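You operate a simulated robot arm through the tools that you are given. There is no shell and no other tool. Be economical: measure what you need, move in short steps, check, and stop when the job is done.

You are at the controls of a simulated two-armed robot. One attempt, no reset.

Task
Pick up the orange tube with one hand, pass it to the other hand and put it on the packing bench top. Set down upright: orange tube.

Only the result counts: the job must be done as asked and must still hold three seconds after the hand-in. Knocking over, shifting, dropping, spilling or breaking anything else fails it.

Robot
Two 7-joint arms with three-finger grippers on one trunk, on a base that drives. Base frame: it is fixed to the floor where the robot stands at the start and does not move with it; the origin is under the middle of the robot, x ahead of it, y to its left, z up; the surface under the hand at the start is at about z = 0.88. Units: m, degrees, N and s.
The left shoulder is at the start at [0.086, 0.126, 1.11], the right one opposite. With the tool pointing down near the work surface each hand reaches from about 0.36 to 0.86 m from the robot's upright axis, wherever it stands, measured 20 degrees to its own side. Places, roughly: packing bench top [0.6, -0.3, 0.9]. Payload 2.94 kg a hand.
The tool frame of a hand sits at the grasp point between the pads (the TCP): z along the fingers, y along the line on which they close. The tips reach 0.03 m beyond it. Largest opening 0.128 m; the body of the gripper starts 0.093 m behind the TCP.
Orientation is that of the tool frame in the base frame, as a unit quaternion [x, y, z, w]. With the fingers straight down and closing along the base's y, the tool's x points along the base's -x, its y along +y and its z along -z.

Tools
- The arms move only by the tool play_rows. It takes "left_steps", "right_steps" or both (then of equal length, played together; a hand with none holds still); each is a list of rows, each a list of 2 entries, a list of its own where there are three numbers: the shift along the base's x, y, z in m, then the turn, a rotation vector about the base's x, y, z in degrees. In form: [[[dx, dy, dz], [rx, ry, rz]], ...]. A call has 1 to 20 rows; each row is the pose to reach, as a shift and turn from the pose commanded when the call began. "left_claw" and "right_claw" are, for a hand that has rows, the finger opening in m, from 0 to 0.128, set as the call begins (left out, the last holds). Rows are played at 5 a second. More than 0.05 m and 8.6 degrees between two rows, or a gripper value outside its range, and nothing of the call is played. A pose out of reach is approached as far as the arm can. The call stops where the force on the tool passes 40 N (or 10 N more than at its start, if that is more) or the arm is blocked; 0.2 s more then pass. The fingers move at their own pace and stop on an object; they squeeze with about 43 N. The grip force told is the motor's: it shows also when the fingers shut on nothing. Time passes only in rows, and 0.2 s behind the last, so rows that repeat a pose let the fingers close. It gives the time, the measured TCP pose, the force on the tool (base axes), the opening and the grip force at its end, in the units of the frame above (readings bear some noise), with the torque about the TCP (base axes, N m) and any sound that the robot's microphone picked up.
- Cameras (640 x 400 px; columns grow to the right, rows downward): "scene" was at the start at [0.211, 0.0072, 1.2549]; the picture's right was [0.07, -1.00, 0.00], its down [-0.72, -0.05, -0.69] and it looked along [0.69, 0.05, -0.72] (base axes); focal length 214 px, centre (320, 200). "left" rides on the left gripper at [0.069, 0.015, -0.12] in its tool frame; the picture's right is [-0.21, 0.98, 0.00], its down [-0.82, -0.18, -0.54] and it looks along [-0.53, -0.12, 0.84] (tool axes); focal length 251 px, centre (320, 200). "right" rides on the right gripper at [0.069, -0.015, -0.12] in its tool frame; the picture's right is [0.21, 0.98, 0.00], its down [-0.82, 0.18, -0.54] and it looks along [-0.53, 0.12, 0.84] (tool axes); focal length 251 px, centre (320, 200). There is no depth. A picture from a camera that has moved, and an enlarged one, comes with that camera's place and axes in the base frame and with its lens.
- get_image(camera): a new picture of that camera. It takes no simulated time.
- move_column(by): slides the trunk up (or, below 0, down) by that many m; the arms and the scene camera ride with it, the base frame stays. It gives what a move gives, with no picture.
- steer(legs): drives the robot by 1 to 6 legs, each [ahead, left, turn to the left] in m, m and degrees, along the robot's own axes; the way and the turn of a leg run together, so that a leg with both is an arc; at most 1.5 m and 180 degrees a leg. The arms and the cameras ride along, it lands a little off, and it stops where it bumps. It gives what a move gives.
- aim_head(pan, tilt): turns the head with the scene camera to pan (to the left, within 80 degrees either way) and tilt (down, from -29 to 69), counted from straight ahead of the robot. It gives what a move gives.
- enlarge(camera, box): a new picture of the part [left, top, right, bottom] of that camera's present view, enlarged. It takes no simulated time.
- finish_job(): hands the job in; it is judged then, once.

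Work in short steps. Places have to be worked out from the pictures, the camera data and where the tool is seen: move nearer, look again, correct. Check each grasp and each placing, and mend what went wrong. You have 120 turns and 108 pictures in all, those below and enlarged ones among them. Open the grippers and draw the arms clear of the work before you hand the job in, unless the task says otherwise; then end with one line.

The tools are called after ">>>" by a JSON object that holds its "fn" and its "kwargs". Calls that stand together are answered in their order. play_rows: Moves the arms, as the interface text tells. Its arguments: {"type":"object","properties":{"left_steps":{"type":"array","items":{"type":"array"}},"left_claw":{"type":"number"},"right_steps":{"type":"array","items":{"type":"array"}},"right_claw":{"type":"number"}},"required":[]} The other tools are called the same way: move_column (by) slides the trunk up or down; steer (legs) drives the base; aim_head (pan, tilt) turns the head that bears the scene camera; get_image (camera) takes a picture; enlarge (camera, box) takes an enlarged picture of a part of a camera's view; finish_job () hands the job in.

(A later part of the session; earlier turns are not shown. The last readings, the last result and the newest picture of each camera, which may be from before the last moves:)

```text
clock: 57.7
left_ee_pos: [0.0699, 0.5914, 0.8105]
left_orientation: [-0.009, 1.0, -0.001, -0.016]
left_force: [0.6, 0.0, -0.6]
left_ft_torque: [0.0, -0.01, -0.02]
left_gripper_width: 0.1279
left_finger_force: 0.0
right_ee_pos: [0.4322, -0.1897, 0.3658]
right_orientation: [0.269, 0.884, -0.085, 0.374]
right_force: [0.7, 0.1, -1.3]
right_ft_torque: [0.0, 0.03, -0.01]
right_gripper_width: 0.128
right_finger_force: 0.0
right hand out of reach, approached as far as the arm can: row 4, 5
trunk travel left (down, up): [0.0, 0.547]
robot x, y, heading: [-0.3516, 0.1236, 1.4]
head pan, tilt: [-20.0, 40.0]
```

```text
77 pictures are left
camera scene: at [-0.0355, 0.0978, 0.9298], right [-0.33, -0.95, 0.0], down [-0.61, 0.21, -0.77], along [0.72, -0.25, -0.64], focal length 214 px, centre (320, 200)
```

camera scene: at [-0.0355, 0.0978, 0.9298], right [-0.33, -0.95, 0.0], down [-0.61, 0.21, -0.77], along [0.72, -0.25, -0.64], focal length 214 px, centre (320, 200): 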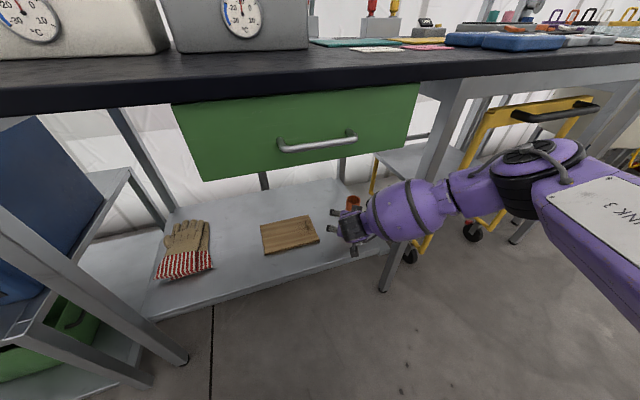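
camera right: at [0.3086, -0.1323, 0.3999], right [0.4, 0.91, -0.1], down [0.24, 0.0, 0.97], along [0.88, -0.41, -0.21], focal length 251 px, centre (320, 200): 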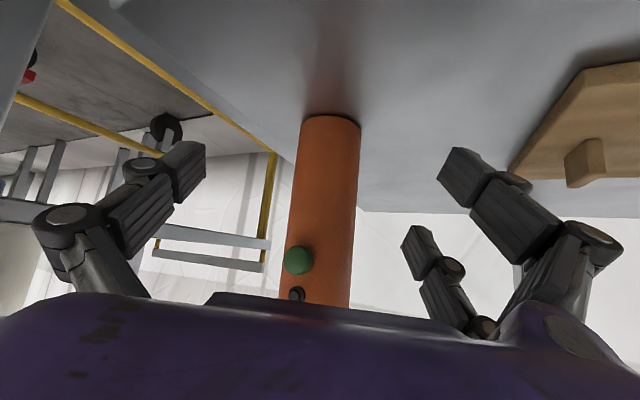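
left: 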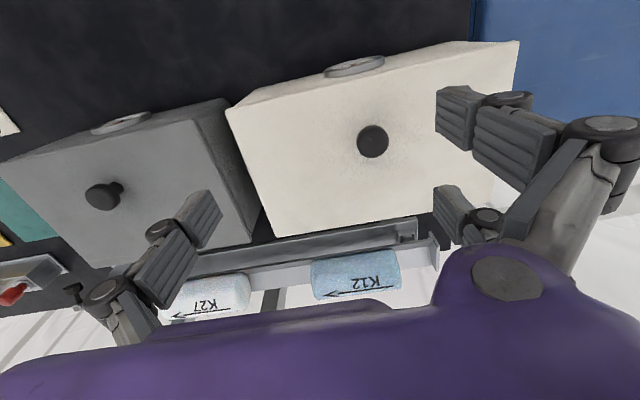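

The arm is at its reach; the tube is about (0.046, -0.022) further. I nudge the base forward.

>>> {"fn": "steer", "kwargs": {"legs": [[0.046, -0.023, 0]]}}

>>> {"fn": "get_image", "kwargs": {"camera": "right"}}

>>> {"fn": "get_image", "kwargs": {"camera": "scene"}}

```text
clock: 58.6
left_ee_pos: [0.1169, 0.5682, 0.8102]
left_orientation: [-0.009, 1.0, 0.0, -0.017]
left_force: [0.2, -0.4, -0.7]
left_ft_torque: [0.03, 0.03, -0.02]
left_gripper_width: 0.1281
left_finger_force: 0.0
right_ee_pos: [0.4771, -0.2126, 0.3646]
right_orientation: [0.268, 0.884, -0.085, 0.373]
right_force: [-0.6, 0.1, -0.6]
right_ft_torque: [0.0, -0.03, -0.03]
right_gripper_width: 0.1282
right_finger_force: 0.1
trunk travel left (down, up): [0.0, 0.547]
robot x, y, heading: [-0.3035, 0.0991, 0.8]
head pan, tilt: [-20.0, 40.0]
```

```text
76 pictures are left
camera right: at [0.3546, -0.1551, 0.3996], right [0.4, 0.91, -0.1], down [0.24, 0.0, 0.97], along [0.88, -0.41, -0.21], focal length 251 px, centre (320, 200)
```

right: 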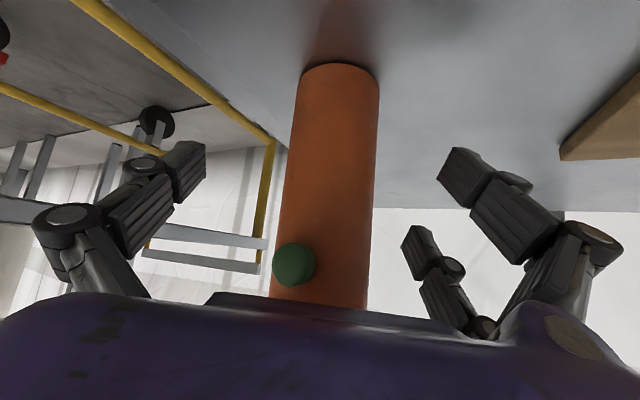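

```text
75 pictures are left
camera scene: at [0.0109, 0.0749, 0.9297], right [-0.33, -0.95, 0.0], down [-0.61, 0.21, -0.77], along [0.72, -0.25, -0.64], focal length 214 px, centre (320, 200)
```

scene: 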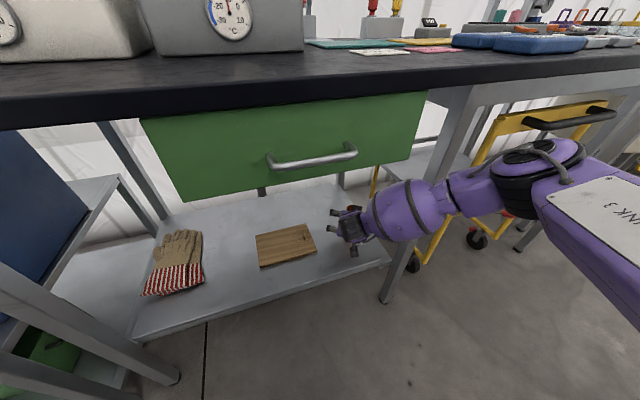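

The tube is between the pads at the right depth, about 5 mm toward the +y finger. I centre, then close.

>>> {"fn": "play_rows", "kwargs": {"right_steps": [[[0.002, 0.005, 0], [0, 0, 0]]]}}

>>> {"fn": "play_rows", "kwargs": {"right_steps": [[[0, 0, 0], [0, 0, 0]], [[0, 0, 0], [0, 0, 0]], [[0, 0, 0], [0, 0, 0]], [[0, 0, 0], [0, 0, 0]]], "right_claw": 0.02}}

>>> {"fn": "get_image", "kwargs": {"camera": "right"}}

```text
clock: 59.0
left_ee_pos: [0.1159, 0.5675, 0.8093]
left_orientation: [-0.009, 1.0, 0.0, -0.017]
left_force: [-0.6, 0.0, 0.0]
left_ft_torque: [0.01, -0.03, -0.01]
left_gripper_width: 0.1279
left_finger_force: 0.0
right_ee_pos: [0.4772, -0.2089, 0.3664]
right_orientation: [0.267, 0.884, -0.083, 0.374]
right_force: [-0.2, -0.8, -0.2]
right_ft_torque: [-0.02, 0.0, -0.01]
right_gripper_width: 0.1282
right_finger_force: 0.2
right hand out of reach, approached as far as the arm can: row 1
trunk travel left (down, up): [0.0, 0.547]
robot x, y, heading: [-0.3015, 0.0977, 0.9]
head pan, tilt: [-20.0, 40.0]
```

```text
clock: 60.0
left_ee_pos: [0.1158, 0.568, 0.8108]
left_orientation: [-0.008, 1.0, -0.001, -0.016]
left_force: [0.9, -1.0, -1.0]
left_ft_torque: [0.01, 0.04, 0.01]
left_gripper_width: 0.1278
left_finger_force: 0.1
right_ee_pos: [0.476, -0.2097, 0.3666]
right_orientation: [0.269, 0.884, -0.084, 0.374]
right_force: [0.6, 0.5, 1.1]
right_ft_torque: [-0.04, 0.05, 0.01]
right_gripper_width: 0.0487
right_finger_force: 42.8
trunk travel left (down, up): [0.0, 0.547]
robot x, y, heading: [-0.3051, 0.0973, 1.0]
head pan, tilt: [-20.0, 40.0]
```

```text
74 pictures are left
camera right: at [0.3545, -0.1524, 0.402], right [0.4, 0.91, -0.1], down [0.24, 0.0, 0.97], along [0.89, -0.41, -0.21], focal length 251 px, centre (320, 200)
```

right: 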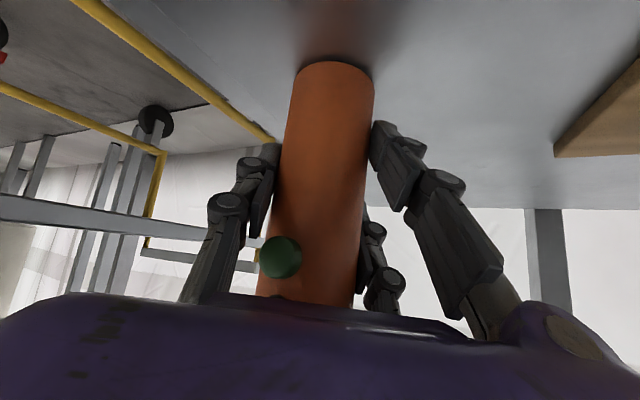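

Gripped at 0.0487 m with 43 N. I lift 4 cm with the trunk and check.

>>> {"fn": "move_column", "kwargs": {"by": 0.04}}

>>> {"fn": "get_image", "kwargs": {"camera": "right"}}

```text
clock: 60.9
left_ee_pos: [0.116, 0.5688, 0.8495]
left_orientation: [-0.009, 1.0, 0.0, -0.017]
left_force: [1.3, -0.4, 0.1]
left_ft_torque: [-0.01, 0.0, -0.04]
left_gripper_width: 0.1282
left_finger_force: 0.1
right_ee_pos: [0.4771, -0.2092, 0.4078]
right_orientation: [0.269, 0.884, -0.085, 0.374]
right_force: [0.0, -0.1, -1.9]
right_ft_torque: [0.01, -0.01, 0.03]
right_gripper_width: 0.0487
right_finger_force: 42.9
trunk travel left (down, up): [-0.04, 0.507]
robot x, y, heading: [-0.3055, 0.0984, 1.0]
head pan, tilt: [-20.0, 40.0]
```

```text
73 pictures are left
camera right: at [0.3544, -0.1523, 0.4421], right [0.4, 0.91, -0.1], down [0.24, 0.0, 0.97], along [0.88, -0.41, -0.22], focal length 251 px, centre (320, 200)
```

right: 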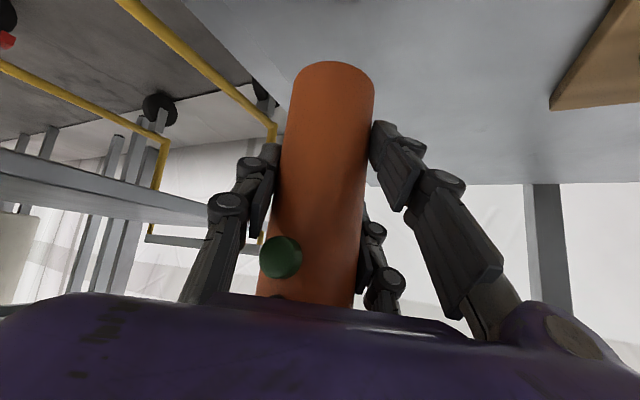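

Tube is lifted. I back out from under the bench.

>>> {"fn": "steer", "kwargs": {"legs": [[-0.12, 0.05, 0], [-0.33, 0, 0]]}}

>>> {"fn": "move_column", "kwargs": {"by": 0.36}}

>>> {"fn": "get_image", "kwargs": {"camera": "scene"}}

```text
clock: 63.9
left_ee_pos: [-0.33, 0.6088, 0.8495]
left_orientation: [-0.004, 1.0, 0.0, -0.017]
left_force: [-0.9, 0.3, -0.6]
left_ft_torque: [0.03, -0.04, 0.03]
left_gripper_width: 0.128
left_finger_force: 0.0
right_ee_pos: [0.0247, -0.1695, 0.4074]
right_orientation: [0.271, 0.883, -0.085, 0.373]
right_force: [-0.3, 0.7, -1.3]
right_ft_torque: [0.03, -0.01, 0.0]
right_gripper_width: 0.0485
right_finger_force: 43.3
trunk travel left (down, up): [-0.04, 0.507]
robot x, y, heading: [-0.7507, 0.1432, 0.2]
head pan, tilt: [-20.0, 40.0]
```

```text
clock: 67.4
left_ee_pos: [-0.3289, 0.6106, 1.21]
left_orientation: [-0.005, 1.0, 0.0, -0.016]
left_force: [0.4, -0.2, 0.2]
left_ft_torque: [0.0, 0.01, 0.0]
left_gripper_width: 0.1279
left_finger_force: 0.0
right_ee_pos: [0.0407, -0.1717, 0.9812]
right_orientation: [0.282, 0.816, -0.042, 0.503]
right_force: [0.3, 0.5, -1.0]
right_ft_torque: [0.01, 0.02, 0.0]
right_gripper_width: 0.0486
right_finger_force: 43.3
trunk travel left (down, up): [-0.4, 0.147]
robot x, y, heading: [-0.7529, 0.1447, 0.3]
head pan, tilt: [-20.0, 40.0]
```

```text
72 pictures are left
camera scene: at [-0.5596, 0.1162, 1.3389], right [-0.33, -0.94, 0.0], down [-0.61, 0.21, -0.77], along [0.72, -0.26, -0.64], focal length 214 px, centre (320, 200)
```

scene: 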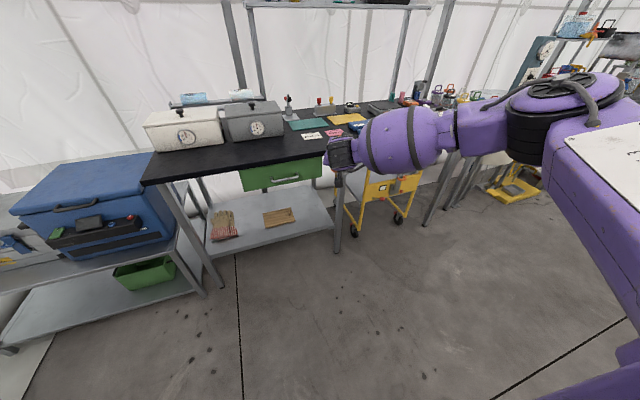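

The arm ended at z 0.98 with its pitch a bit changed. I bring the tube in front of the chest, restoring the pitch at which the tube was upright and turning the hand straight ahead.

>>> {"fn": "play_rows", "kwargs": {"right_steps": [[[-0.024, 0.027, 0.002], [-0.48, 1.7, 2.98]], [[-0.048, 0.054, 0.004], [-0.96, 3.4, 5.96]], [[-0.072, 0.081, 0.006], [-1.44, 5.1, 8.94]], [[-0.096, 0.108, 0.008], [-1.92, 6.8, 11.9]], [[-0.12, 0.135, 0.01], [-2.4, 8.5, 14.9]], [[-0.144, 0.162, 0.012], [-2.88, 10.2, 17.9]], [[-0.168, 0.189, 0.014], [-3.36, 11.9, 20.9]], [[-0.192, 0.216, 0.016], [-3.84, 13.6, 23.8]], [[-0.216, 0.243, 0.018], [-4.3, 15.3, 26.8]], [[-0.24, 0.27, 0.02], [-4.8, 17.0, 29.8]]]}}

>>> {"fn": "aim_head", "kwargs": {"pan": 0, "tilt": 45}}

>>> {"fn": "get_image", "kwargs": {"camera": "scene"}}

>>> {"fn": "get_image", "kwargs": {"camera": "right"}}

```text
clock: 69.6
left_ee_pos: [-0.3293, 0.61, 1.2105]
left_orientation: [-0.005, 1.0, 0.001, -0.016]
left_force: [0.4, -0.4, 0.1]
left_ft_torque: [0.03, 0.03, 0.03]
left_gripper_width: 0.1281
left_finger_force: 0.1
right_ee_pos: [-0.1683, 0.0519, 1.0014]
right_orientation: [0.047, 0.919, 0.011, 0.391]
right_force: [-0.3, -1.2, -2.4]
right_ft_torque: [0.01, 0.01, 0.01]
right_gripper_width: 0.0486
right_finger_force: 42.7
right hand out of reach, approached as far as the arm can: row 8, 9, 10
trunk travel left (down, up): [-0.4, 0.147]
robot x, y, heading: [-0.7497, 0.1378, 0.6]
head pan, tilt: [-20.0, 40.0]
```

```text
clock: 70.5
left_ee_pos: [-0.3281, 0.6092, 1.209]
left_orientation: [-0.005, 1.0, 0.0, -0.017]
left_force: [0.2, -0.2, -0.7]
left_ft_torque: [0.05, 0.03, -0.02]
left_gripper_width: 0.1279
left_finger_force: 0.1
right_ee_pos: [-0.1692, 0.0522, 0.9998]
right_orientation: [0.048, 0.919, 0.011, 0.391]
right_force: [0.2, -1.0, -2.2]
right_ft_torque: [0.01, 0.01, 0.03]
right_gripper_width: 0.0485
right_finger_force: 43.5
trunk travel left (down, up): [-0.4, 0.147]
robot x, y, heading: [-0.7535, 0.1412, 0.6]
head pan, tilt: [0.0, 45.0]
```

```text
71 pictures are left
camera scene: at [-0.5586, 0.1454, 1.3318], right [0.01, -1.0, 0.0], down [-0.71, -0.01, -0.71], along [0.71, 0.01, -0.71], focal length 214 px, centre (320, 200)
```

scene: 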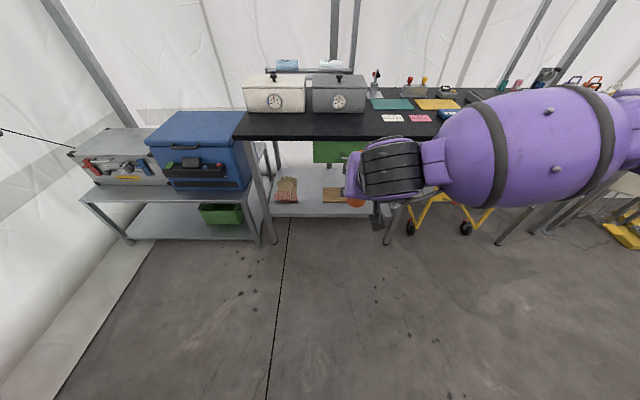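

```text
70 pictures are left
camera right: at [-0.3048, 0.0449, 1.0336], right [-0.07, 0.99, -0.1], down [0.19, 0.11, 0.98], along [0.98, 0.05, -0.2], focal length 251 px, centre (320, 200)
```

right: 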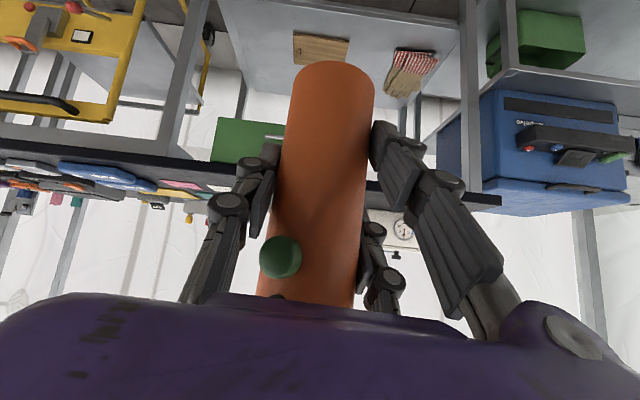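

The tube is in front of the chest at (-0.169, 0.052), top ≈ z 1.073. Left hand next: move it forward and then across, above the tube, stopping short to check.

>>> {"fn": "play_rows", "kwargs": {"left_steps": [[[0.04, 0, 0], [0, 0, 0]], [[0.08, 0, 0], [0, 0, 0]], [[0.12, 0, 0], [0, 0, 0]], [[0.163, 0, 0], [0, 0, 0]], [[0.163, -0.046, 0], [0, 0, 0]], [[0.163, -0.092, 0], [0, 0, 0]], [[0.163, -0.138, 0], [0, 0, 0]], [[0.163, -0.184, 0], [0, 0, 0]], [[0.163, -0.23, 0], [0, 0, 0]], [[0.163, -0.276, 0], [0, 0, 0]], [[0.163, -0.322, 0], [0, 0, 0]], [[0.163, -0.36, 0], [0, 0, 0]]]}}

>>> {"fn": "get_image", "kwargs": {"camera": "scene"}}

>>> {"fn": "get_image", "kwargs": {"camera": "left"}}

```text
clock: 73.0
left_ee_pos: [-0.1703, 0.2497, 1.2101]
left_orientation: [-0.005, 1.0, 0.0, -0.017]
left_force: [-0.3, 0.2, -0.4]
left_ft_torque: [0.04, 0.01, 0.01]
left_gripper_width: 0.128
left_finger_force: 0.0
left hand out of reach, approached as far as the arm can: row 1
right_ee_pos: [-0.169, 0.051, 0.9996]
right_orientation: [0.048, 0.919, 0.011, 0.391]
right_force: [-0.2, -0.5, -1.3]
right_ft_torque: [0.02, 0.03, 0.02]
right_gripper_width: 0.0485
right_finger_force: 42.9
trunk travel left (down, up): [-0.4, 0.147]
robot x, y, heading: [-0.7526, 0.1444, 0.2]
head pan, tilt: [0.0, 45.0]
```

```text
69 pictures are left
camera scene: at [-0.5582, 0.1439, 1.3317], right [0.01, -1.0, 0.0], down [-0.71, 0.0, -0.71], along [0.71, 0.01, -0.71], focal length 214 px, centre (320, 200)
```

scene: 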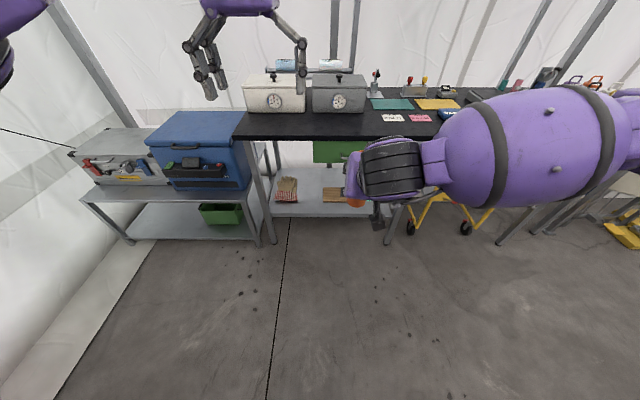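

```text
68 pictures are left
camera left: at [-0.2358, 0.2636, 1.3325], right [0.2, 0.98, -0.01], down [0.84, -0.17, 0.51], along [0.5, -0.11, -0.86], focal length 251 px, centre (320, 200)
```

left: 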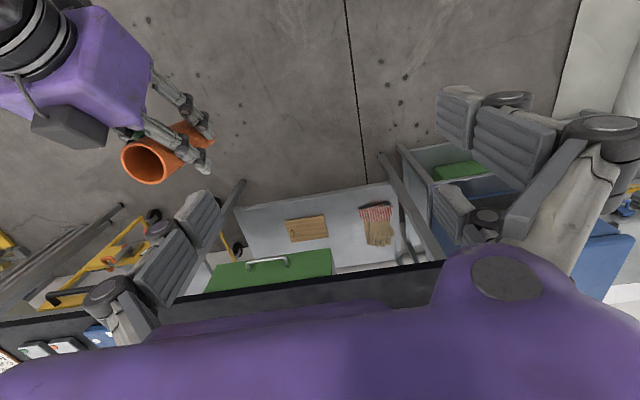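

The left camera confirms the tube's place. To keep the left hand's camera box clear of the right hand, I tilt the left hand 18° so that it leans forward.

>>> {"fn": "play_rows", "kwargs": {"left_steps": [[[0, 0, 0], [0, 4.5, 0]], [[0, 0, 0], [0, 9, 0]], [[0, 0, 0], [0, 13.5, 0]], [[0.005, 0, 0], [0, 18, 0]], [[0.005, 0, 0], [0, 18, 0]]]}}

```text
clock: 74.2
left_ee_pos: [-0.1618, 0.2498, 1.2108]
left_orientation: [-0.004, 0.985, 0.0, -0.173]
left_force: [-0.4, 0.6, -0.1]
left_ft_torque: [-0.01, -0.03, 0.03]
left_gripper_width: 0.1281
left_finger_force: 0.2
right_ee_pos: [-0.1689, 0.0526, 1.0016]
right_orientation: [0.048, 0.919, 0.01, 0.392]
right_force: [0.0, -0.3, -1.7]
right_ft_torque: [0.05, 0.02, 0.0]
right_gripper_width: 0.0483
right_finger_force: 43.6
trunk travel left (down, up): [-0.4, 0.147]
robot x, y, heading: [-0.7515, 0.1412, 0.5]
head pan, tilt: [0.0, 45.0]
```

Tilt done. Now across to above the tube, then check.

>>> {"fn": "play_rows", "kwargs": {"left_steps": [[[0, -0.04, 0], [0, 0, 0]], [[0, -0.08, 0], [0, 0, 0]], [[0, -0.12, 0], [0, 0, 0]], [[0, -0.16, 0], [0, 0, 0]], [[-0.001, -0.198, 0], [0, 0, 0]], [[-0.001, -0.198, 0], [0, 0, 0]]]}}

>>> {"fn": "get_image", "kwargs": {"camera": "left"}}

>>> {"fn": "get_image", "kwargs": {"camera": "scene"}}

```text
clock: 75.7
left_ee_pos: [-0.1643, 0.0505, 1.2086]
left_orientation: [-0.005, 0.985, 0.0, -0.173]
left_force: [0.6, 0.1, -1.1]
left_ft_torque: [-0.03, 0.01, 0.03]
left_gripper_width: 0.1282
left_finger_force: 0.1
right_ee_pos: [-0.1698, 0.0523, 1.0014]
right_orientation: [0.048, 0.919, 0.01, 0.391]
right_force: [-0.1, -0.2, -1.6]
right_ft_torque: [-0.01, 0.0, -0.06]
right_gripper_width: 0.0485
right_finger_force: 43.2
trunk travel left (down, up): [-0.4, 0.147]
robot x, y, heading: [-0.7478, 0.1424, 0.5]
head pan, tilt: [0.0, 45.0]
```

```text
67 pictures are left
camera left: at [-0.1889, 0.0658, 1.3465], right [0.19, 0.98, -0.07], down [0.96, -0.17, 0.23], along [0.21, -0.11, -0.97], focal length 251 px, centre (320, 200)
```

left: 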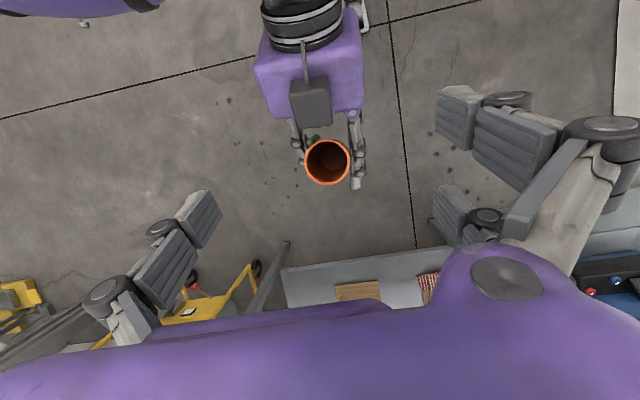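

```text
66 pictures are left
camera scene: at [-0.5584, 0.1466, 1.3317], right [0.01, -1.0, 0.0], down [-0.71, -0.01, -0.71], along [0.71, 0.01, -0.71], focal length 214 px, centre (320, 200)
```

scene: 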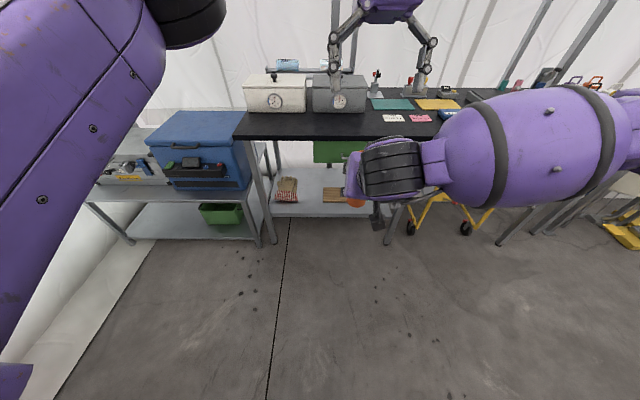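

The tube opening is centred between the open left fingers, and clearance from the right hand is adequate. I descend 0.145 m.

>>> {"fn": "play_rows", "kwargs": {"left_steps": [[[0, 0.001, -0.03], [0, 0, 0]], [[0, 0.001, -0.06], [0, 0, 0]], [[0.001, 0.002, -0.09], [0, 0, 0]], [[0.001, 0.002, -0.115], [0, 0, 0]], [[0.001, 0.002, -0.13], [0, 0, 0]], [[0.001, 0.002, -0.143], [0, 0, 0]], [[0.001, 0.002, -0.143], [0, 0, 0]]]}}

>>> {"fn": "get_image", "kwargs": {"camera": "left"}}

>>> {"fn": "get_image", "kwargs": {"camera": "right"}}

```text
clock: 77.2
left_ee_pos: [-0.1617, 0.0548, 1.0695]
left_orientation: [-0.005, 0.985, 0.001, -0.173]
left_force: [0.0, 0.8, 0.2]
left_ft_torque: [-0.01, 0.02, 0.0]
left_gripper_width: 0.1282
left_finger_force: 0.1
right_ee_pos: [-0.1682, 0.0512, 1.0004]
right_orientation: [0.047, 0.919, 0.011, 0.391]
right_force: [-0.6, -0.2, -2.0]
right_ft_torque: [-0.01, 0.01, -0.01]
right_gripper_width: 0.0485
right_finger_force: 43.2
trunk travel left (down, up): [-0.4, 0.147]
robot x, y, heading: [-0.7534, 0.1459, 0.4]
head pan, tilt: [0.0, 45.0]
```

```text
65 pictures are left
camera left: at [-0.1873, 0.0683, 1.2056], right [0.19, 0.98, -0.07], down [0.96, -0.17, 0.23], along [0.21, -0.11, -0.97], focal length 251 px, centre (320, 200)
```

left: 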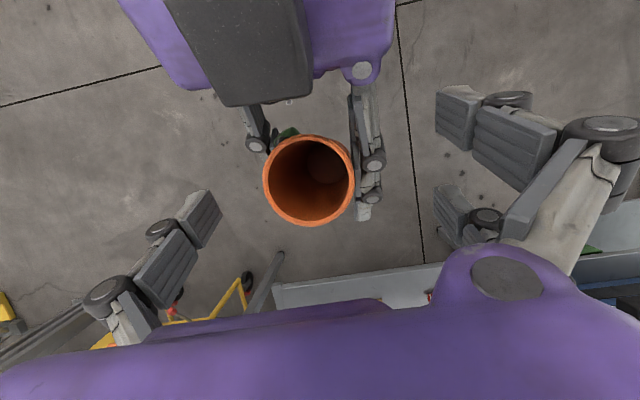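

```text
64 pictures are left
camera right: at [-0.3049, 0.0449, 1.0337], right [-0.07, 0.99, -0.1], down [0.19, 0.11, 0.98], along [0.98, 0.05, -0.2], focal length 251 px, centre (320, 200)
```

right: 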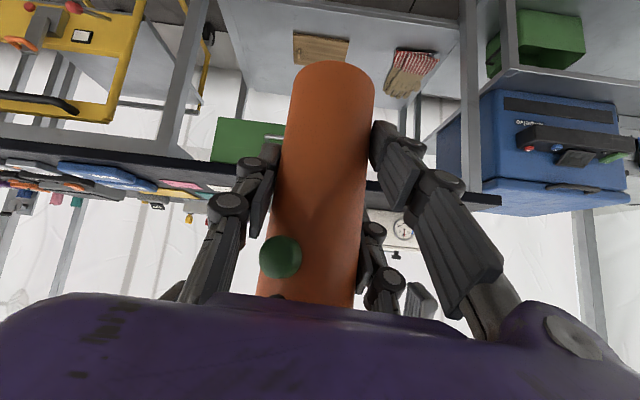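

The tube is ~5 mm toward −y/−x of the left TCP; I correct, go ~6 mm lower, then close the left fingers.

>>> {"fn": "play_rows", "kwargs": {"left_steps": [[[-0.003, -0.005, -0.003], [0, 0, 0]], [[-0.004, -0.005, -0.007], [0, 0, 0]]]}}

>>> {"fn": "play_rows", "kwargs": {"left_steps": [[[0, 0, 0], [0, 0, 0]], [[0, 0, 0], [0, 0, 0]], [[0, 0, 0], [0, 0, 0]], [[0, 0, 0], [0, 0, 0]]], "left_claw": 0.02}}

>>> {"fn": "get_image", "kwargs": {"camera": "left"}}

>>> {"fn": "get_image", "kwargs": {"camera": "right"}}

```text
clock: 77.8
left_ee_pos: [-0.1654, 0.0489, 1.0598]
left_orientation: [-0.005, 0.985, 0.001, -0.173]
left_force: [-0.2, 0.9, 0.5]
left_ft_torque: [-0.03, 0.01, 0.01]
left_gripper_width: 0.128
left_finger_force: 0.0
right_ee_pos: [-0.1691, 0.0511, 1.0014]
right_orientation: [0.049, 0.919, 0.01, 0.391]
right_force: [0.7, 0.6, -2.3]
right_ft_torque: [-0.02, -0.03, 0.02]
right_gripper_width: 0.0486
right_finger_force: 42.8
trunk travel left (down, up): [-0.4, 0.147]
robot x, y, heading: [-0.7523, 0.1409, 0.4]
head pan, tilt: [0.0, 45.0]
```

```text
clock: 78.7
left_ee_pos: [-0.1634, 0.0538, 1.0606]
left_orientation: [-0.008, 0.985, 0.004, -0.173]
left_force: [-1.5, 2.0, -0.7]
left_ft_torque: [-0.44, -0.14, -0.37]
left_gripper_width: 0.0669
left_finger_force: 35.3
right_ee_pos: [-0.1693, 0.0461, 0.9975]
right_orientation: [0.052, 0.919, 0.005, 0.39]
right_force: [0.6, -2.7, -0.4]
right_ft_torque: [0.54, 0.21, 0.35]
right_gripper_width: 0.0481
right_finger_force: 43.1
trunk travel left (down, up): [-0.4, 0.147]
robot x, y, heading: [-0.7512, 0.1426, 0.6]
head pan, tilt: [0.0, 45.0]
stopped in row 4 (left hand): the force on the tool passed its limit at 42 N (the readings are from after the stop); the commanded pose is now the measured one
```

```text
63 pictures are left
camera left: at [-0.1886, 0.066, 1.1977], right [0.19, 0.98, -0.06], down [0.96, -0.17, 0.23], along [0.21, -0.1, -0.97], focal length 251 px, centre (320, 200)
```

left: 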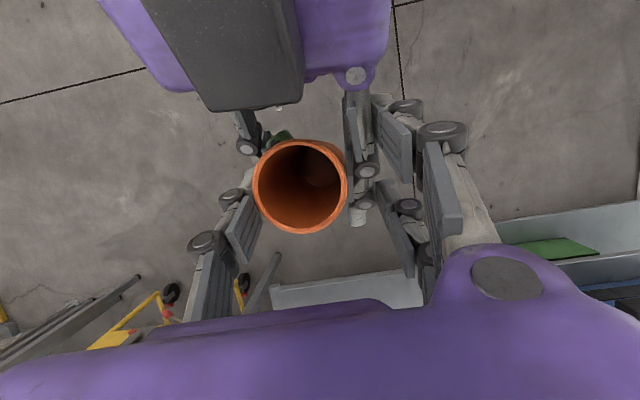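

```text
62 pictures are left
camera right: at [-0.3047, 0.0412, 1.0316], right [-0.06, 0.99, -0.1], down [0.2, 0.11, 0.97], along [0.98, 0.04, -0.2], focal length 251 px, centre (320, 200)
```

right: 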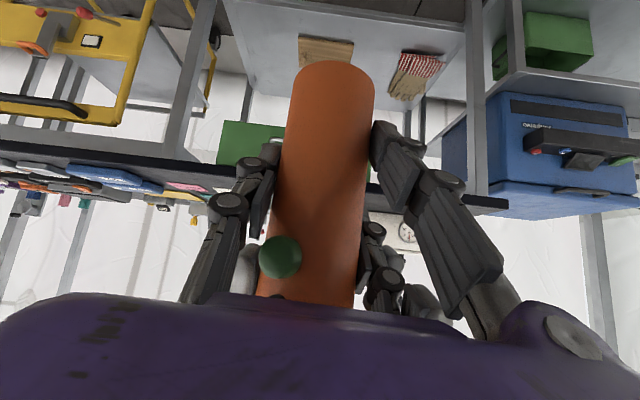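

Left stopped at 0.067 m: its fingers met the right-hand fingers. I reopen, raise the left hand by ~1.2 cm and forward 6 mm, and try again.

>>> {"fn": "play_rows", "kwargs": {"left_steps": [[[0, 0, 0], [0, 0, 0]], [[0, 0, 0], [0, 0, 0]], [[0, 0, 0.006], [0, -2, 0]], [[0.004, -0.003, 0.012], [0, -5, 0]], [[0.004, -0.005, 0.012], [0, -8, 0]]], "left_claw": 0.128}}

>>> {"fn": "get_image", "kwargs": {"camera": "left"}}

```text
clock: 79.9
left_ee_pos: [-0.1601, 0.0485, 1.0731]
left_orientation: [-0.008, 0.995, 0.004, -0.103]
left_force: [0.2, -0.7, -0.3]
left_ft_torque: [0.03, -0.01, 0.03]
left_gripper_width: 0.1278
left_finger_force: 0.2
right_ee_pos: [-0.17, 0.0453, 0.9984]
right_orientation: [0.052, 0.919, 0.006, 0.39]
right_force: [-0.1, -0.3, -1.8]
right_ft_torque: [0.02, 0.01, -0.02]
right_gripper_width: 0.0486
right_finger_force: 43.2
trunk travel left (down, up): [-0.4, 0.147]
robot x, y, heading: [-0.7506, 0.1403, 0.4]
head pan, tilt: [0.0, 45.0]
```

```text
61 pictures are left
camera left: at [-0.2039, 0.0611, 1.2056], right [0.2, 0.98, -0.03], down [0.92, -0.17, 0.36], along [0.35, -0.1, -0.93], focal length 251 px, centre (320, 200)
```

left: 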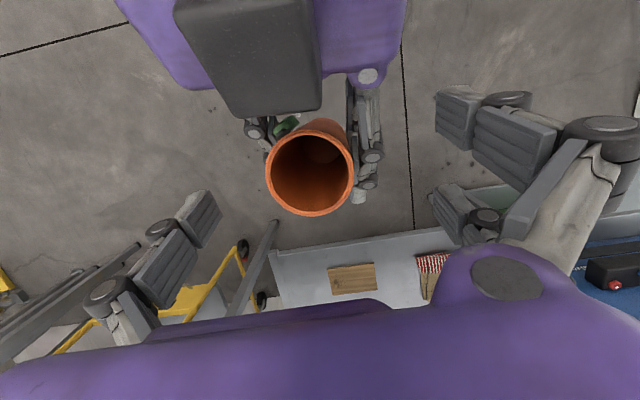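

Tube rim is at about (-0.169, 0.044, 1.063). I move the left TCP to (-0.165, 0.0445, 1.062), leaving ~8 mm over the right fingers, and close.

>>> {"fn": "play_rows", "kwargs": {"left_steps": [[[-0.003, -0.004, -0.005], [0, 0, 0]], [[-0.005, -0.004, -0.011], [0, 0, 0]]]}}

>>> {"fn": "play_rows", "kwargs": {"left_steps": [[[0, 0, 0], [0, 0, 0]], [[0, 0, 0], [0, 0, 0]], [[0, 0, 0], [0, 0, 0]], [[0, 0, 0], [0, 0, 0]]], "left_claw": 0.02}}

>>> {"fn": "get_image", "kwargs": {"camera": "left"}}

```text
clock: 80.5
left_ee_pos: [-0.1652, 0.0458, 1.063]
left_orientation: [-0.008, 0.995, 0.004, -0.103]
left_force: [-0.5, 0.0, -0.4]
left_ft_torque: [0.0, 0.01, 0.03]
left_gripper_width: 0.128
left_finger_force: 0.0
right_ee_pos: [-0.168, 0.0472, 0.9977]
right_orientation: [0.052, 0.92, 0.005, 0.389]
right_force: [0.0, -0.2, -1.9]
right_ft_torque: [0.0, -0.01, 0.0]
right_gripper_width: 0.0486
right_finger_force: 43.1
trunk travel left (down, up): [-0.4, 0.147]
robot x, y, heading: [-0.7529, 0.14, 0.1]
head pan, tilt: [0.0, 45.0]
```

```text
clock: 81.6
left_ee_pos: [-0.1646, 0.0493, 1.0624]
left_orientation: [-0.009, 0.995, 0.009, -0.103]
left_force: [-0.1, 2.9, -1.5]
left_ft_torque: [-0.62, -0.24, -0.41]
left_gripper_width: 0.0672
left_finger_force: 35.3
right_ee_pos: [-0.1689, 0.0409, 0.995]
right_orientation: [0.057, 0.92, 0.0, 0.387]
right_force: [0.1, -2.6, -0.8]
right_ft_torque: [0.84, 0.18, 0.45]
right_gripper_width: 0.0483
right_finger_force: 43.2
trunk travel left (down, up): [-0.4, 0.147]
robot x, y, heading: [-0.7504, 0.1425, 0.9]
head pan, tilt: [0.0, 45.0]
stopped in row 4 (right hand): the force on the tool passed its limit at 42 N (the readings are from after the stop); the commanded pose is now the measured one
```

```text
60 pictures are left
camera left: at [-0.2078, 0.0602, 1.1948], right [0.19, 0.98, -0.02], down [0.92, -0.17, 0.36], along [0.35, -0.09, -0.93], focal length 251 px, centre (320, 200)
```

left: 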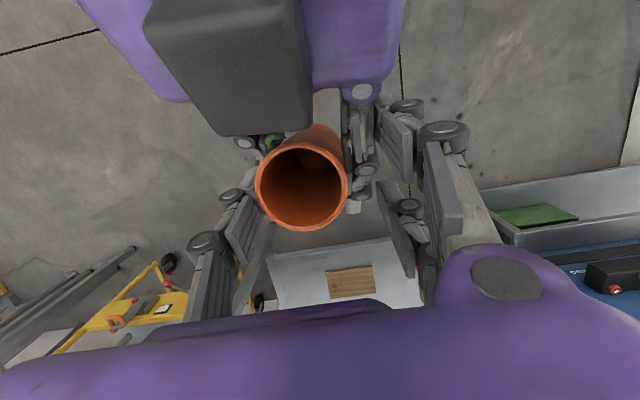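

Still blocked: the right hand's upper digit on the +y side reaches near the rim. Plan: withdraw the left hand, stand the tube on the bench with the right hand, regrasp it lower, then hand it over. First open and retreat the left.

>>> {"fn": "play_rows", "kwargs": {"left_steps": [[[0, 0, 0], [0, 0, 0]], [[0, 0, 0], [0, 0, 0]], [[0.002, 0, 0.02], [0, 0, 0]], [[0.004, 0, 0.06], [0, 0, 0]], [[0.004, 0, 0.1], [0, 0, 0]], [[0.004, 0, 0.14], [0, 0, 0]], [[0.004, 0.045, 0.145], [0, 0, 0]], [[0.004, 0.09, 0.145], [0, 0, 0]], [[0.004, 0.135, 0.145], [0, 0, 0]], [[0.004, 0.18, 0.145], [0, 0, 0]], [[0.004, 0.225, 0.145], [0, 0, 0]], [[-0.03, 0.26, 0.145], [0, 0, 0]], [[-0.07, 0.28, 0.145], [0, 0, 0]], [[-0.11, 0.3, 0.145], [0, 0, 0]]], "left_claw": 0.128}}

>>> {"fn": "get_image", "kwargs": {"camera": "right"}}

```text
clock: 84.6
left_ee_pos: [-0.2762, 0.3499, 1.2074]
left_orientation: [-0.01, 0.995, 0.009, -0.103]
left_force: [-0.5, 0.4, 1.1]
left_ft_torque: [-0.01, -0.04, 0.04]
left_gripper_width: 0.1278
left_finger_force: 0.0
right_ee_pos: [-0.1702, 0.0425, 0.9966]
right_orientation: [0.056, 0.92, 0.0, 0.387]
right_force: [0.2, 0.4, -1.7]
right_ft_torque: [0.02, -0.04, 0.01]
right_gripper_width: 0.0488
right_finger_force: 43.0
trunk travel left (down, up): [-0.4, 0.147]
robot x, y, heading: [-0.7527, 0.1438, 0.5]
head pan, tilt: [0.0, 45.0]
```

```text
59 pictures are left
camera right: at [-0.3058, 0.0394, 1.0306], right [-0.05, 0.99, -0.11], down [0.2, 0.12, 0.97], along [0.98, 0.02, -0.21], focal length 251 px, centre (320, 200)
```

right: 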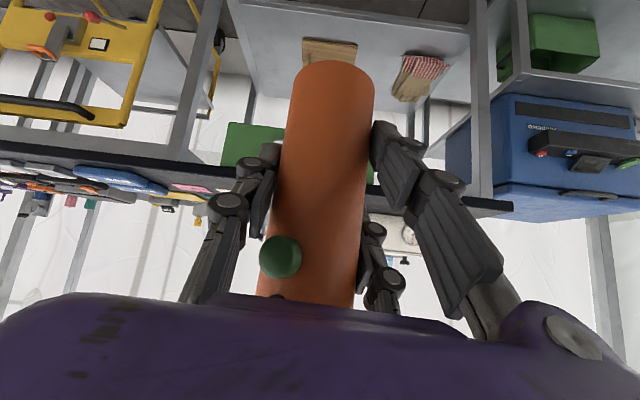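

The tube is still firmly and upright in the right hand. I raise a little and drive toward the bench front edge.

>>> {"fn": "move_column", "kwargs": {"by": 0.06}}

>>> {"fn": "steer", "kwargs": {"legs": [[0.3, -0.1, 0], [0.15, 0, 0]]}}

>>> {"fn": "aim_head", "kwargs": {"pan": -5, "tilt": 45}}

>>> {"fn": "get_image", "kwargs": {"camera": "scene"}}

>>> {"fn": "get_image", "kwargs": {"camera": "left"}}

```text
clock: 85.6
left_ee_pos: [-0.2725, 0.349, 1.2661]
left_orientation: [-0.01, 0.994, 0.009, -0.104]
left_force: [0.0, -1.1, -0.1]
left_ft_torque: [-0.01, 0.04, 0.01]
left_gripper_width: 0.1279
left_finger_force: 0.0
right_ee_pos: [-0.1674, 0.0412, 1.0959]
right_orientation: [0.057, 0.906, 0.003, 0.419]
right_force: [0.3, 0.2, -0.9]
right_ft_torque: [0.03, -0.02, 0.0]
right_gripper_width: 0.0486
right_finger_force: 42.8
trunk travel left (down, up): [-0.46, 0.087]
robot x, y, heading: [-0.7514, 0.1413, 0.3]
head pan, tilt: [0.0, 45.0]
```

```text
clock: 88.7
left_ee_pos: [0.1733, 0.2597, 1.2674]
left_orientation: [-0.015, 0.994, 0.008, -0.104]
left_force: [-0.5, -0.4, -0.4]
left_ft_torque: [0.04, -0.02, -0.01]
left_gripper_width: 0.1283
left_finger_force: 0.1
right_ee_pos: [0.2835, -0.0474, 1.098]
right_orientation: [0.053, 0.906, 0.004, 0.419]
right_force: [-0.3, 0.1, -1.7]
right_ft_torque: [-0.01, -0.01, -0.01]
right_gripper_width: 0.0483
right_finger_force: 43.1
trunk travel left (down, up): [-0.46, 0.087]
robot x, y, heading: [-0.3004, 0.0472, 1.2]
head pan, tilt: [0.0, 45.0]
```

```text
clock: 89.3
left_ee_pos: [0.1766, 0.2599, 1.2681]
left_orientation: [-0.014, 0.994, 0.008, -0.104]
left_force: [0.4, 0.4, 1.0]
left_ft_torque: [0.01, -0.01, -0.01]
left_gripper_width: 0.1278
left_finger_force: 0.0
right_ee_pos: [0.283, -0.0477, 1.0952]
right_orientation: [0.053, 0.906, 0.005, 0.42]
right_force: [0.1, -0.1, -0.9]
right_ft_torque: [-0.01, 0.01, 0.01]
right_gripper_width: 0.0484
right_finger_force: 42.7
trunk travel left (down, up): [-0.46, 0.087]
robot x, y, heading: [-0.2984, 0.0484, 1.2]
head pan, tilt: [-5.0, 45.0]
```

```text
58 pictures are left
camera scene: at [-0.1321, 0.0455, 1.3992], right [-0.07, -1.0, 0.0], down [-0.71, 0.05, -0.71], along [0.7, -0.05, -0.71], focal length 214 px, centre (320, 200)
```

scene: 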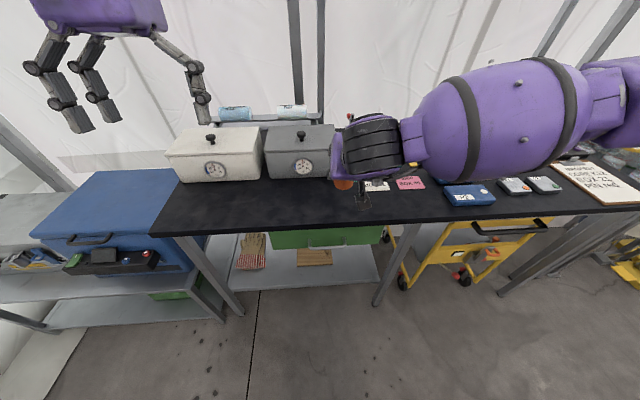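

```text
57 pictures are left
camera left: at [0.1321, 0.2699, 1.3998], right [0.18, 0.98, -0.03], down [0.92, -0.16, 0.36], along [0.35, -0.09, -0.93], focal length 251 px, centre (320, 200)
```

left: 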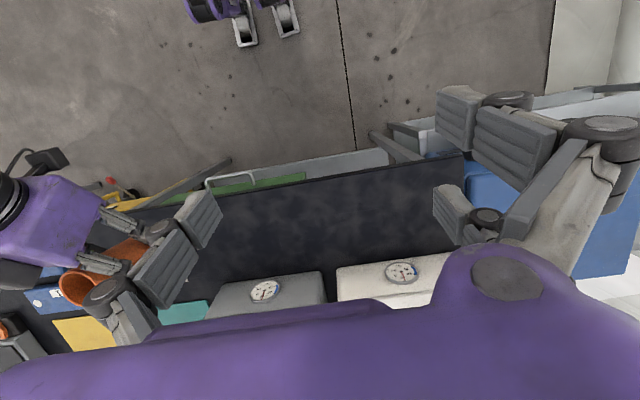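

Bench front edge is x≈0.285 and the front strip is free. I move the tube over the bench to (0.37, -0.05), restore pitch, and lower to about 3 cm above.

>>> {"fn": "play_rows", "kwargs": {"right_steps": [[[0.03, 0, 0], [0, 1.5, 0]], [[0.06, 0, 0], [0, 3, 0]], [[0.087, 0, -0.02], [0, 4.7, 0]], [[0.087, 0, -0.05], [0, 4.7, 0]], [[0.087, 0, -0.08], [0, 4.7, 0]], [[0.087, 0, -0.105], [0, 4.7, 0]], [[0.087, 0, -0.12], [0, 4.7, 0]], [[0.087, 0, -0.12], [0, 4.7, 0]]]}}

>>> {"fn": "get_image", "kwargs": {"camera": "right"}}

>>> {"fn": "get_image", "kwargs": {"camera": "left"}}

```text
clock: 91.1
left_ee_pos: [0.177, 0.2603, 1.2674]
left_orientation: [-0.015, 0.994, 0.008, -0.103]
left_force: [-0.6, 0.0, -0.1]
left_ft_torque: [0.01, 0.0, 0.0]
left_gripper_width: 0.1279
left_finger_force: 0.0
right_ee_pos: [0.3452, -0.1016, 1.0115]
right_orientation: [0.053, 0.923, 0.004, 0.382]
right_force: [-0.2, 0.0, -1.5]
right_ft_torque: [-0.02, -0.03, -0.01]
right_gripper_width: 0.0482
right_finger_force: 43.3
right hand out of reach, approached as far as the arm can: row 1, 2, 3, 4, 5, 6, 7, 8
trunk travel left (down, up): [-0.46, 0.087]
robot x, y, heading: [-0.3009, 0.0483, 1.2]
head pan, tilt: [-5.0, 45.0]
```

```text
56 pictures are left
camera right: at [0.2101, -0.1062, 1.048], right [-0.06, 0.99, -0.11], down [0.21, 0.12, 0.97], along [0.98, 0.04, -0.22], focal length 251 px, centre (320, 200)
```

right: 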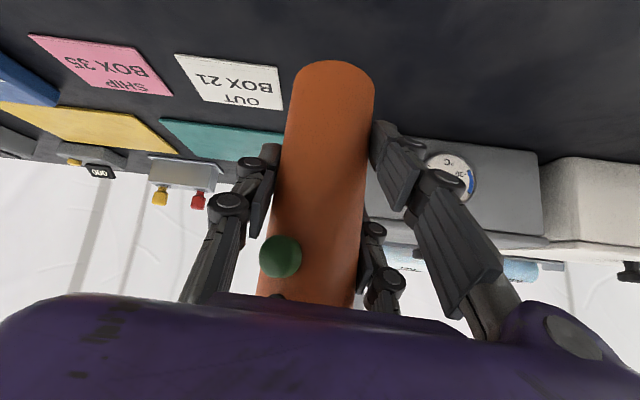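

```text
55 pictures are left
camera left: at [0.1313, 0.2699, 1.4002], right [0.18, 0.98, -0.02], down [0.92, -0.16, 0.36], along [0.35, -0.09, -0.93], focal length 251 px, centre (320, 200)
```

left: 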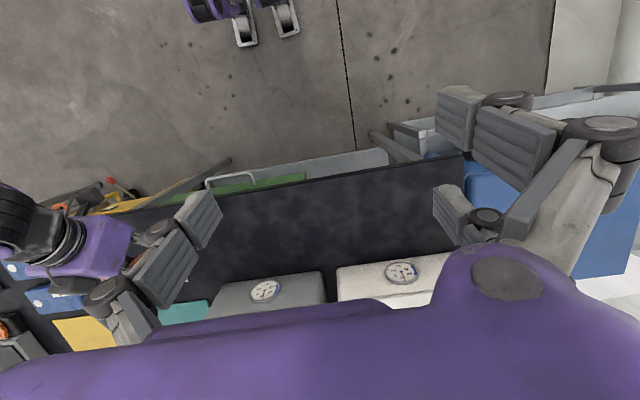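

The arm's wrist is limited in this attitude. I try turning the hand inward (yaw +20°) while lowering, since the forearm comes in from the right.

>>> {"fn": "play_rows", "kwargs": {"right_steps": [[[0, 0, 0], [0, 0, 5]], [[0, 0, 0], [0, 0, 10]], [[0, 0, 0], [0, 0, 15]], [[0, 0, 0], [0, 0, 20]], [[0, 0, -0.01], [0, 0, 20]], [[0, 0, -0.02], [0, 0, 20]], [[0, 0, -0.03], [0, 0, 20]], [[0, 0, -0.03], [0, 0, 20]]]}}

>>> {"fn": "get_image", "kwargs": {"camera": "scene"}}

```text
clock: 92.9
left_ee_pos: [0.1754, 0.26, 1.2665]
left_orientation: [-0.015, 0.995, 0.009, -0.103]
left_force: [-0.5, -0.6, -0.6]
left_ft_torque: [-0.01, 0.04, 0.02]
left_gripper_width: 0.1279
left_finger_force: 0.1
right_ee_pos: [0.3379, -0.1048, 0.9794]
right_orientation: [-0.107, 0.918, 0.069, 0.376]
right_force: [0.0, -0.4, -2.2]
right_ft_torque: [0.03, -0.01, -0.01]
right_gripper_width: 0.0484
right_finger_force: 42.7
trunk travel left (down, up): [-0.46, 0.087]
robot x, y, heading: [-0.2997, 0.0544, 0.9]
head pan, tilt: [-5.0, 45.0]
```

```text
54 pictures are left
camera scene: at [-0.133, 0.0454, 1.3993], right [-0.07, -1.0, 0.0], down [-0.71, 0.05, -0.71], along [0.71, -0.05, -0.71], focal length 214 px, centre (320, 200)
```

scene: 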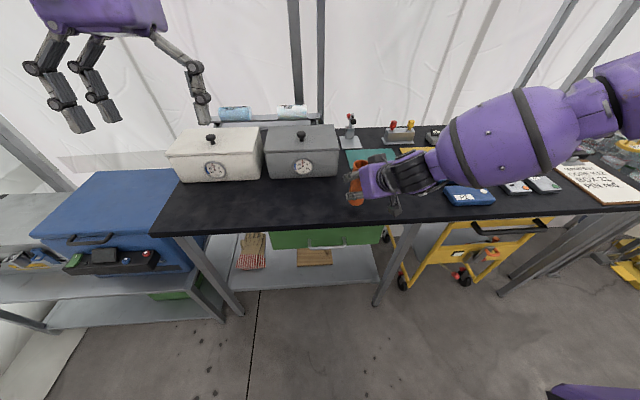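

That freed the arm, and the tube is upright at the recorded attitude. I move 3 cm further in and lower nearly to the surface.

>>> {"fn": "play_rows", "kwargs": {"right_steps": [[[0.015, 0, -0.005], [0, 0, 0]], [[0.03, 0, -0.01], [0, 0, 0]], [[0.03, 0, -0.018], [0, 0, 0]], [[0.03, 0, -0.024], [0, 0, 0]], [[0.03, 0, -0.027], [0, 0, 0]], [[0.03, 0, -0.03], [0, 0, 0]]]}}

>>> {"fn": "get_image", "kwargs": {"camera": "right"}}

>>> {"fn": "enlarge", "kwargs": {"camera": "scene", "box": [300, 140, 460, 240]}}

```text
clock: 94.3
left_ee_pos: [0.1742, 0.2596, 1.2676]
left_orientation: [-0.014, 0.995, 0.008, -0.103]
left_force: [-0.6, -0.3, -0.2]
left_ft_torque: [-0.03, 0.0, 0.01]
left_gripper_width: 0.128
left_finger_force: 0.0
right_ee_pos: [0.3669, -0.108, 0.9509]
right_orientation: [-0.108, 0.918, 0.069, 0.375]
right_force: [0.7, 0.0, -1.1]
right_ft_torque: [-0.05, -0.03, 0.04]
right_gripper_width: 0.0484
right_finger_force: 42.7
trunk travel left (down, up): [-0.46, 0.087]
robot x, y, heading: [-0.3054, 0.0531, 1.1]
head pan, tilt: [-5.0, 45.0]
```

```text
53 pictures are left
camera right: at [0.2411, -0.1575, 0.9872], right [-0.39, 0.91, -0.11], down [0.16, 0.18, 0.97], along [0.91, 0.37, -0.22], focal length 251 px, centre (320, 200)
```

right: 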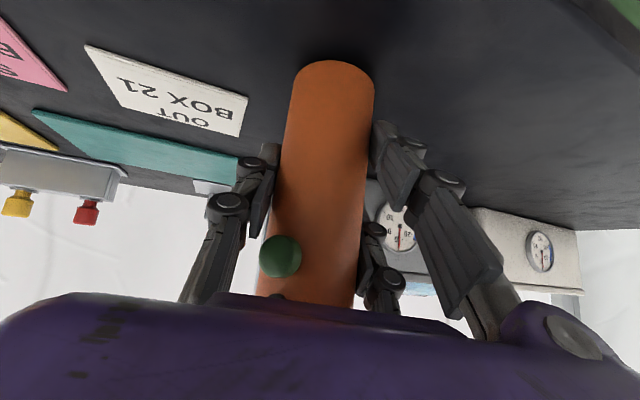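

```text
4.00 times, centred on (380, 190) of scene
camera zoom: at [-0.1329, 0.0454, 1.3993], right [-0.07, -1.0, 0.0], down [-0.71, 0.05, -0.71], along [0.71, -0.05, -0.71], focal length 858 px, centre (80, 240)
```

zoom: 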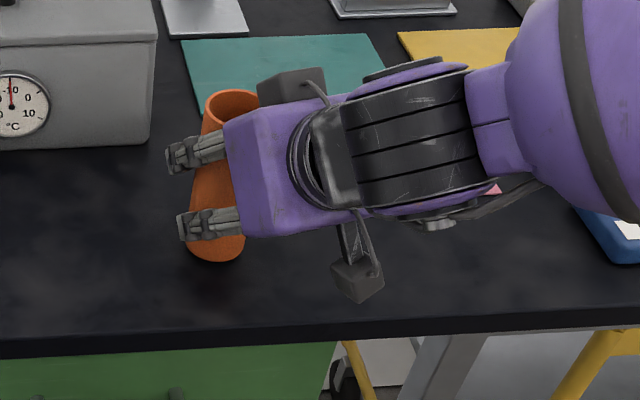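

The tube hangs just over the bench. I lower in 2 mm steps and watch the force.

>>> {"fn": "play_rows", "kwargs": {"right_steps": [[[0, 0, -0.002], [0, 0, 0]], [[0, 0, -0.004], [0, 0, 0]], [[0, 0, -0.004], [0, 0, 0]]]}}

>>> {"fn": "play_rows", "kwargs": {"right_steps": [[[0, 0, -0.002], [0, 0, 0]], [[0, 0, -0.003], [0, 0, 0]], [[0, 0, -0.003], [0, 0, 0]]]}}

```text
clock: 95.1
left_ee_pos: [0.1754, 0.2586, 1.2667]
left_orientation: [-0.015, 0.995, 0.008, -0.102]
left_force: [0.2, 0.1, 0.9]
left_ft_torque: [0.02, 0.02, 0.01]
left_gripper_width: 0.1279
left_finger_force: 0.1
right_ee_pos: [0.3633, -0.1073, 0.9499]
right_orientation: [-0.109, 0.918, 0.069, 0.376]
right_force: [-0.1, -0.2, -2.4]
right_ft_torque: [0.02, -0.02, -0.01]
right_gripper_width: 0.0485
right_finger_force: 42.7
right hand out of reach, approached as far as the arm can: row 1, 2, 3
trunk travel left (down, up): [-0.46, 0.087]
robot x, y, heading: [-0.3021, 0.0484, 1.1]
head pan, tilt: [-5.0, 45.0]
```

```text
clock: 95.9
left_ee_pos: [0.1753, 0.2601, 1.2681]
left_orientation: [-0.015, 0.994, 0.008, -0.103]
left_force: [0.1, 0.7, 0.2]
left_ft_torque: [0.0, 0.0, -0.01]
left_gripper_width: 0.1279
left_finger_force: 0.1
right_ee_pos: [0.3648, -0.1079, 0.9487]
right_orientation: [-0.11, 0.917, 0.07, 0.376]
right_force: [-0.7, 0.2, -0.4]
right_ft_torque: [0.01, -0.01, -0.01]
right_gripper_width: 0.0486
right_finger_force: 43.3
trunk travel left (down, up): [-0.46, 0.087]
robot x, y, heading: [-0.2978, 0.0498, 1.0]
head pan, tilt: [-5.0, 45.0]
```

No contact yet. I continue down a few mm, adding a little inward yaw for reach.

>>> {"fn": "play_rows", "kwargs": {"right_steps": [[[0, 0, -0.001], [0, 0, 3]], [[0, 0, -0.003], [0, 0, 6]], [[0, 0, -0.005], [0, 0, 8]], [[0, 0, -0.005], [0, 0, 8]]]}}

>>> {"fn": "play_rows", "kwargs": {"right_steps": [[[0, 0, -0.001], [0, 0, 0]], [[0, 0, -0.003], [0, 0, 0]], [[0, 0, -0.003], [0, 0, 0]]]}}

```text
clock: 96.9
left_ee_pos: [0.1737, 0.2585, 1.2697]
left_orientation: [-0.014, 0.995, 0.009, -0.101]
left_force: [0.0, 0.9, 0.3]
left_ft_torque: [-0.01, -0.02, 0.01]
left_gripper_width: 0.1279
left_finger_force: 0.2
right_ee_pos: [0.3643, -0.1078, 0.9473]
right_orientation: [-0.172, 0.906, 0.094, 0.374]
right_force: [-1.1, -2.7, 23.5]
right_ft_torque: [-0.65, -0.08, -0.07]
right_gripper_width: 0.0487
right_finger_force: 42.6
trunk travel left (down, up): [-0.46, 0.087]
robot x, y, heading: [-0.3009, 0.0467, 1.1]
head pan, tilt: [-5.0, 45.0]
```

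```text
clock: 97.7
left_ee_pos: [0.1728, 0.2594, 1.2694]
left_orientation: [-0.015, 0.995, 0.008, -0.101]
left_force: [-1.0, 0.4, -0.2]
left_ft_torque: [0.04, -0.01, 0.01]
left_gripper_width: 0.1281
left_finger_force: 0.1
right_ee_pos: [0.3636, -0.1063, 0.9453]
right_orientation: [-0.173, 0.906, 0.094, 0.375]
right_force: [1.8, -4.8, 36.4]
right_ft_torque: [-0.64, -0.37, -0.05]
right_gripper_width: 0.0501
right_finger_force: 42.9
trunk travel left (down, up): [-0.46, 0.087]
robot x, y, heading: [-0.2994, 0.0476, 1.4]
head pan, tilt: [-5.0, 45.0]
```

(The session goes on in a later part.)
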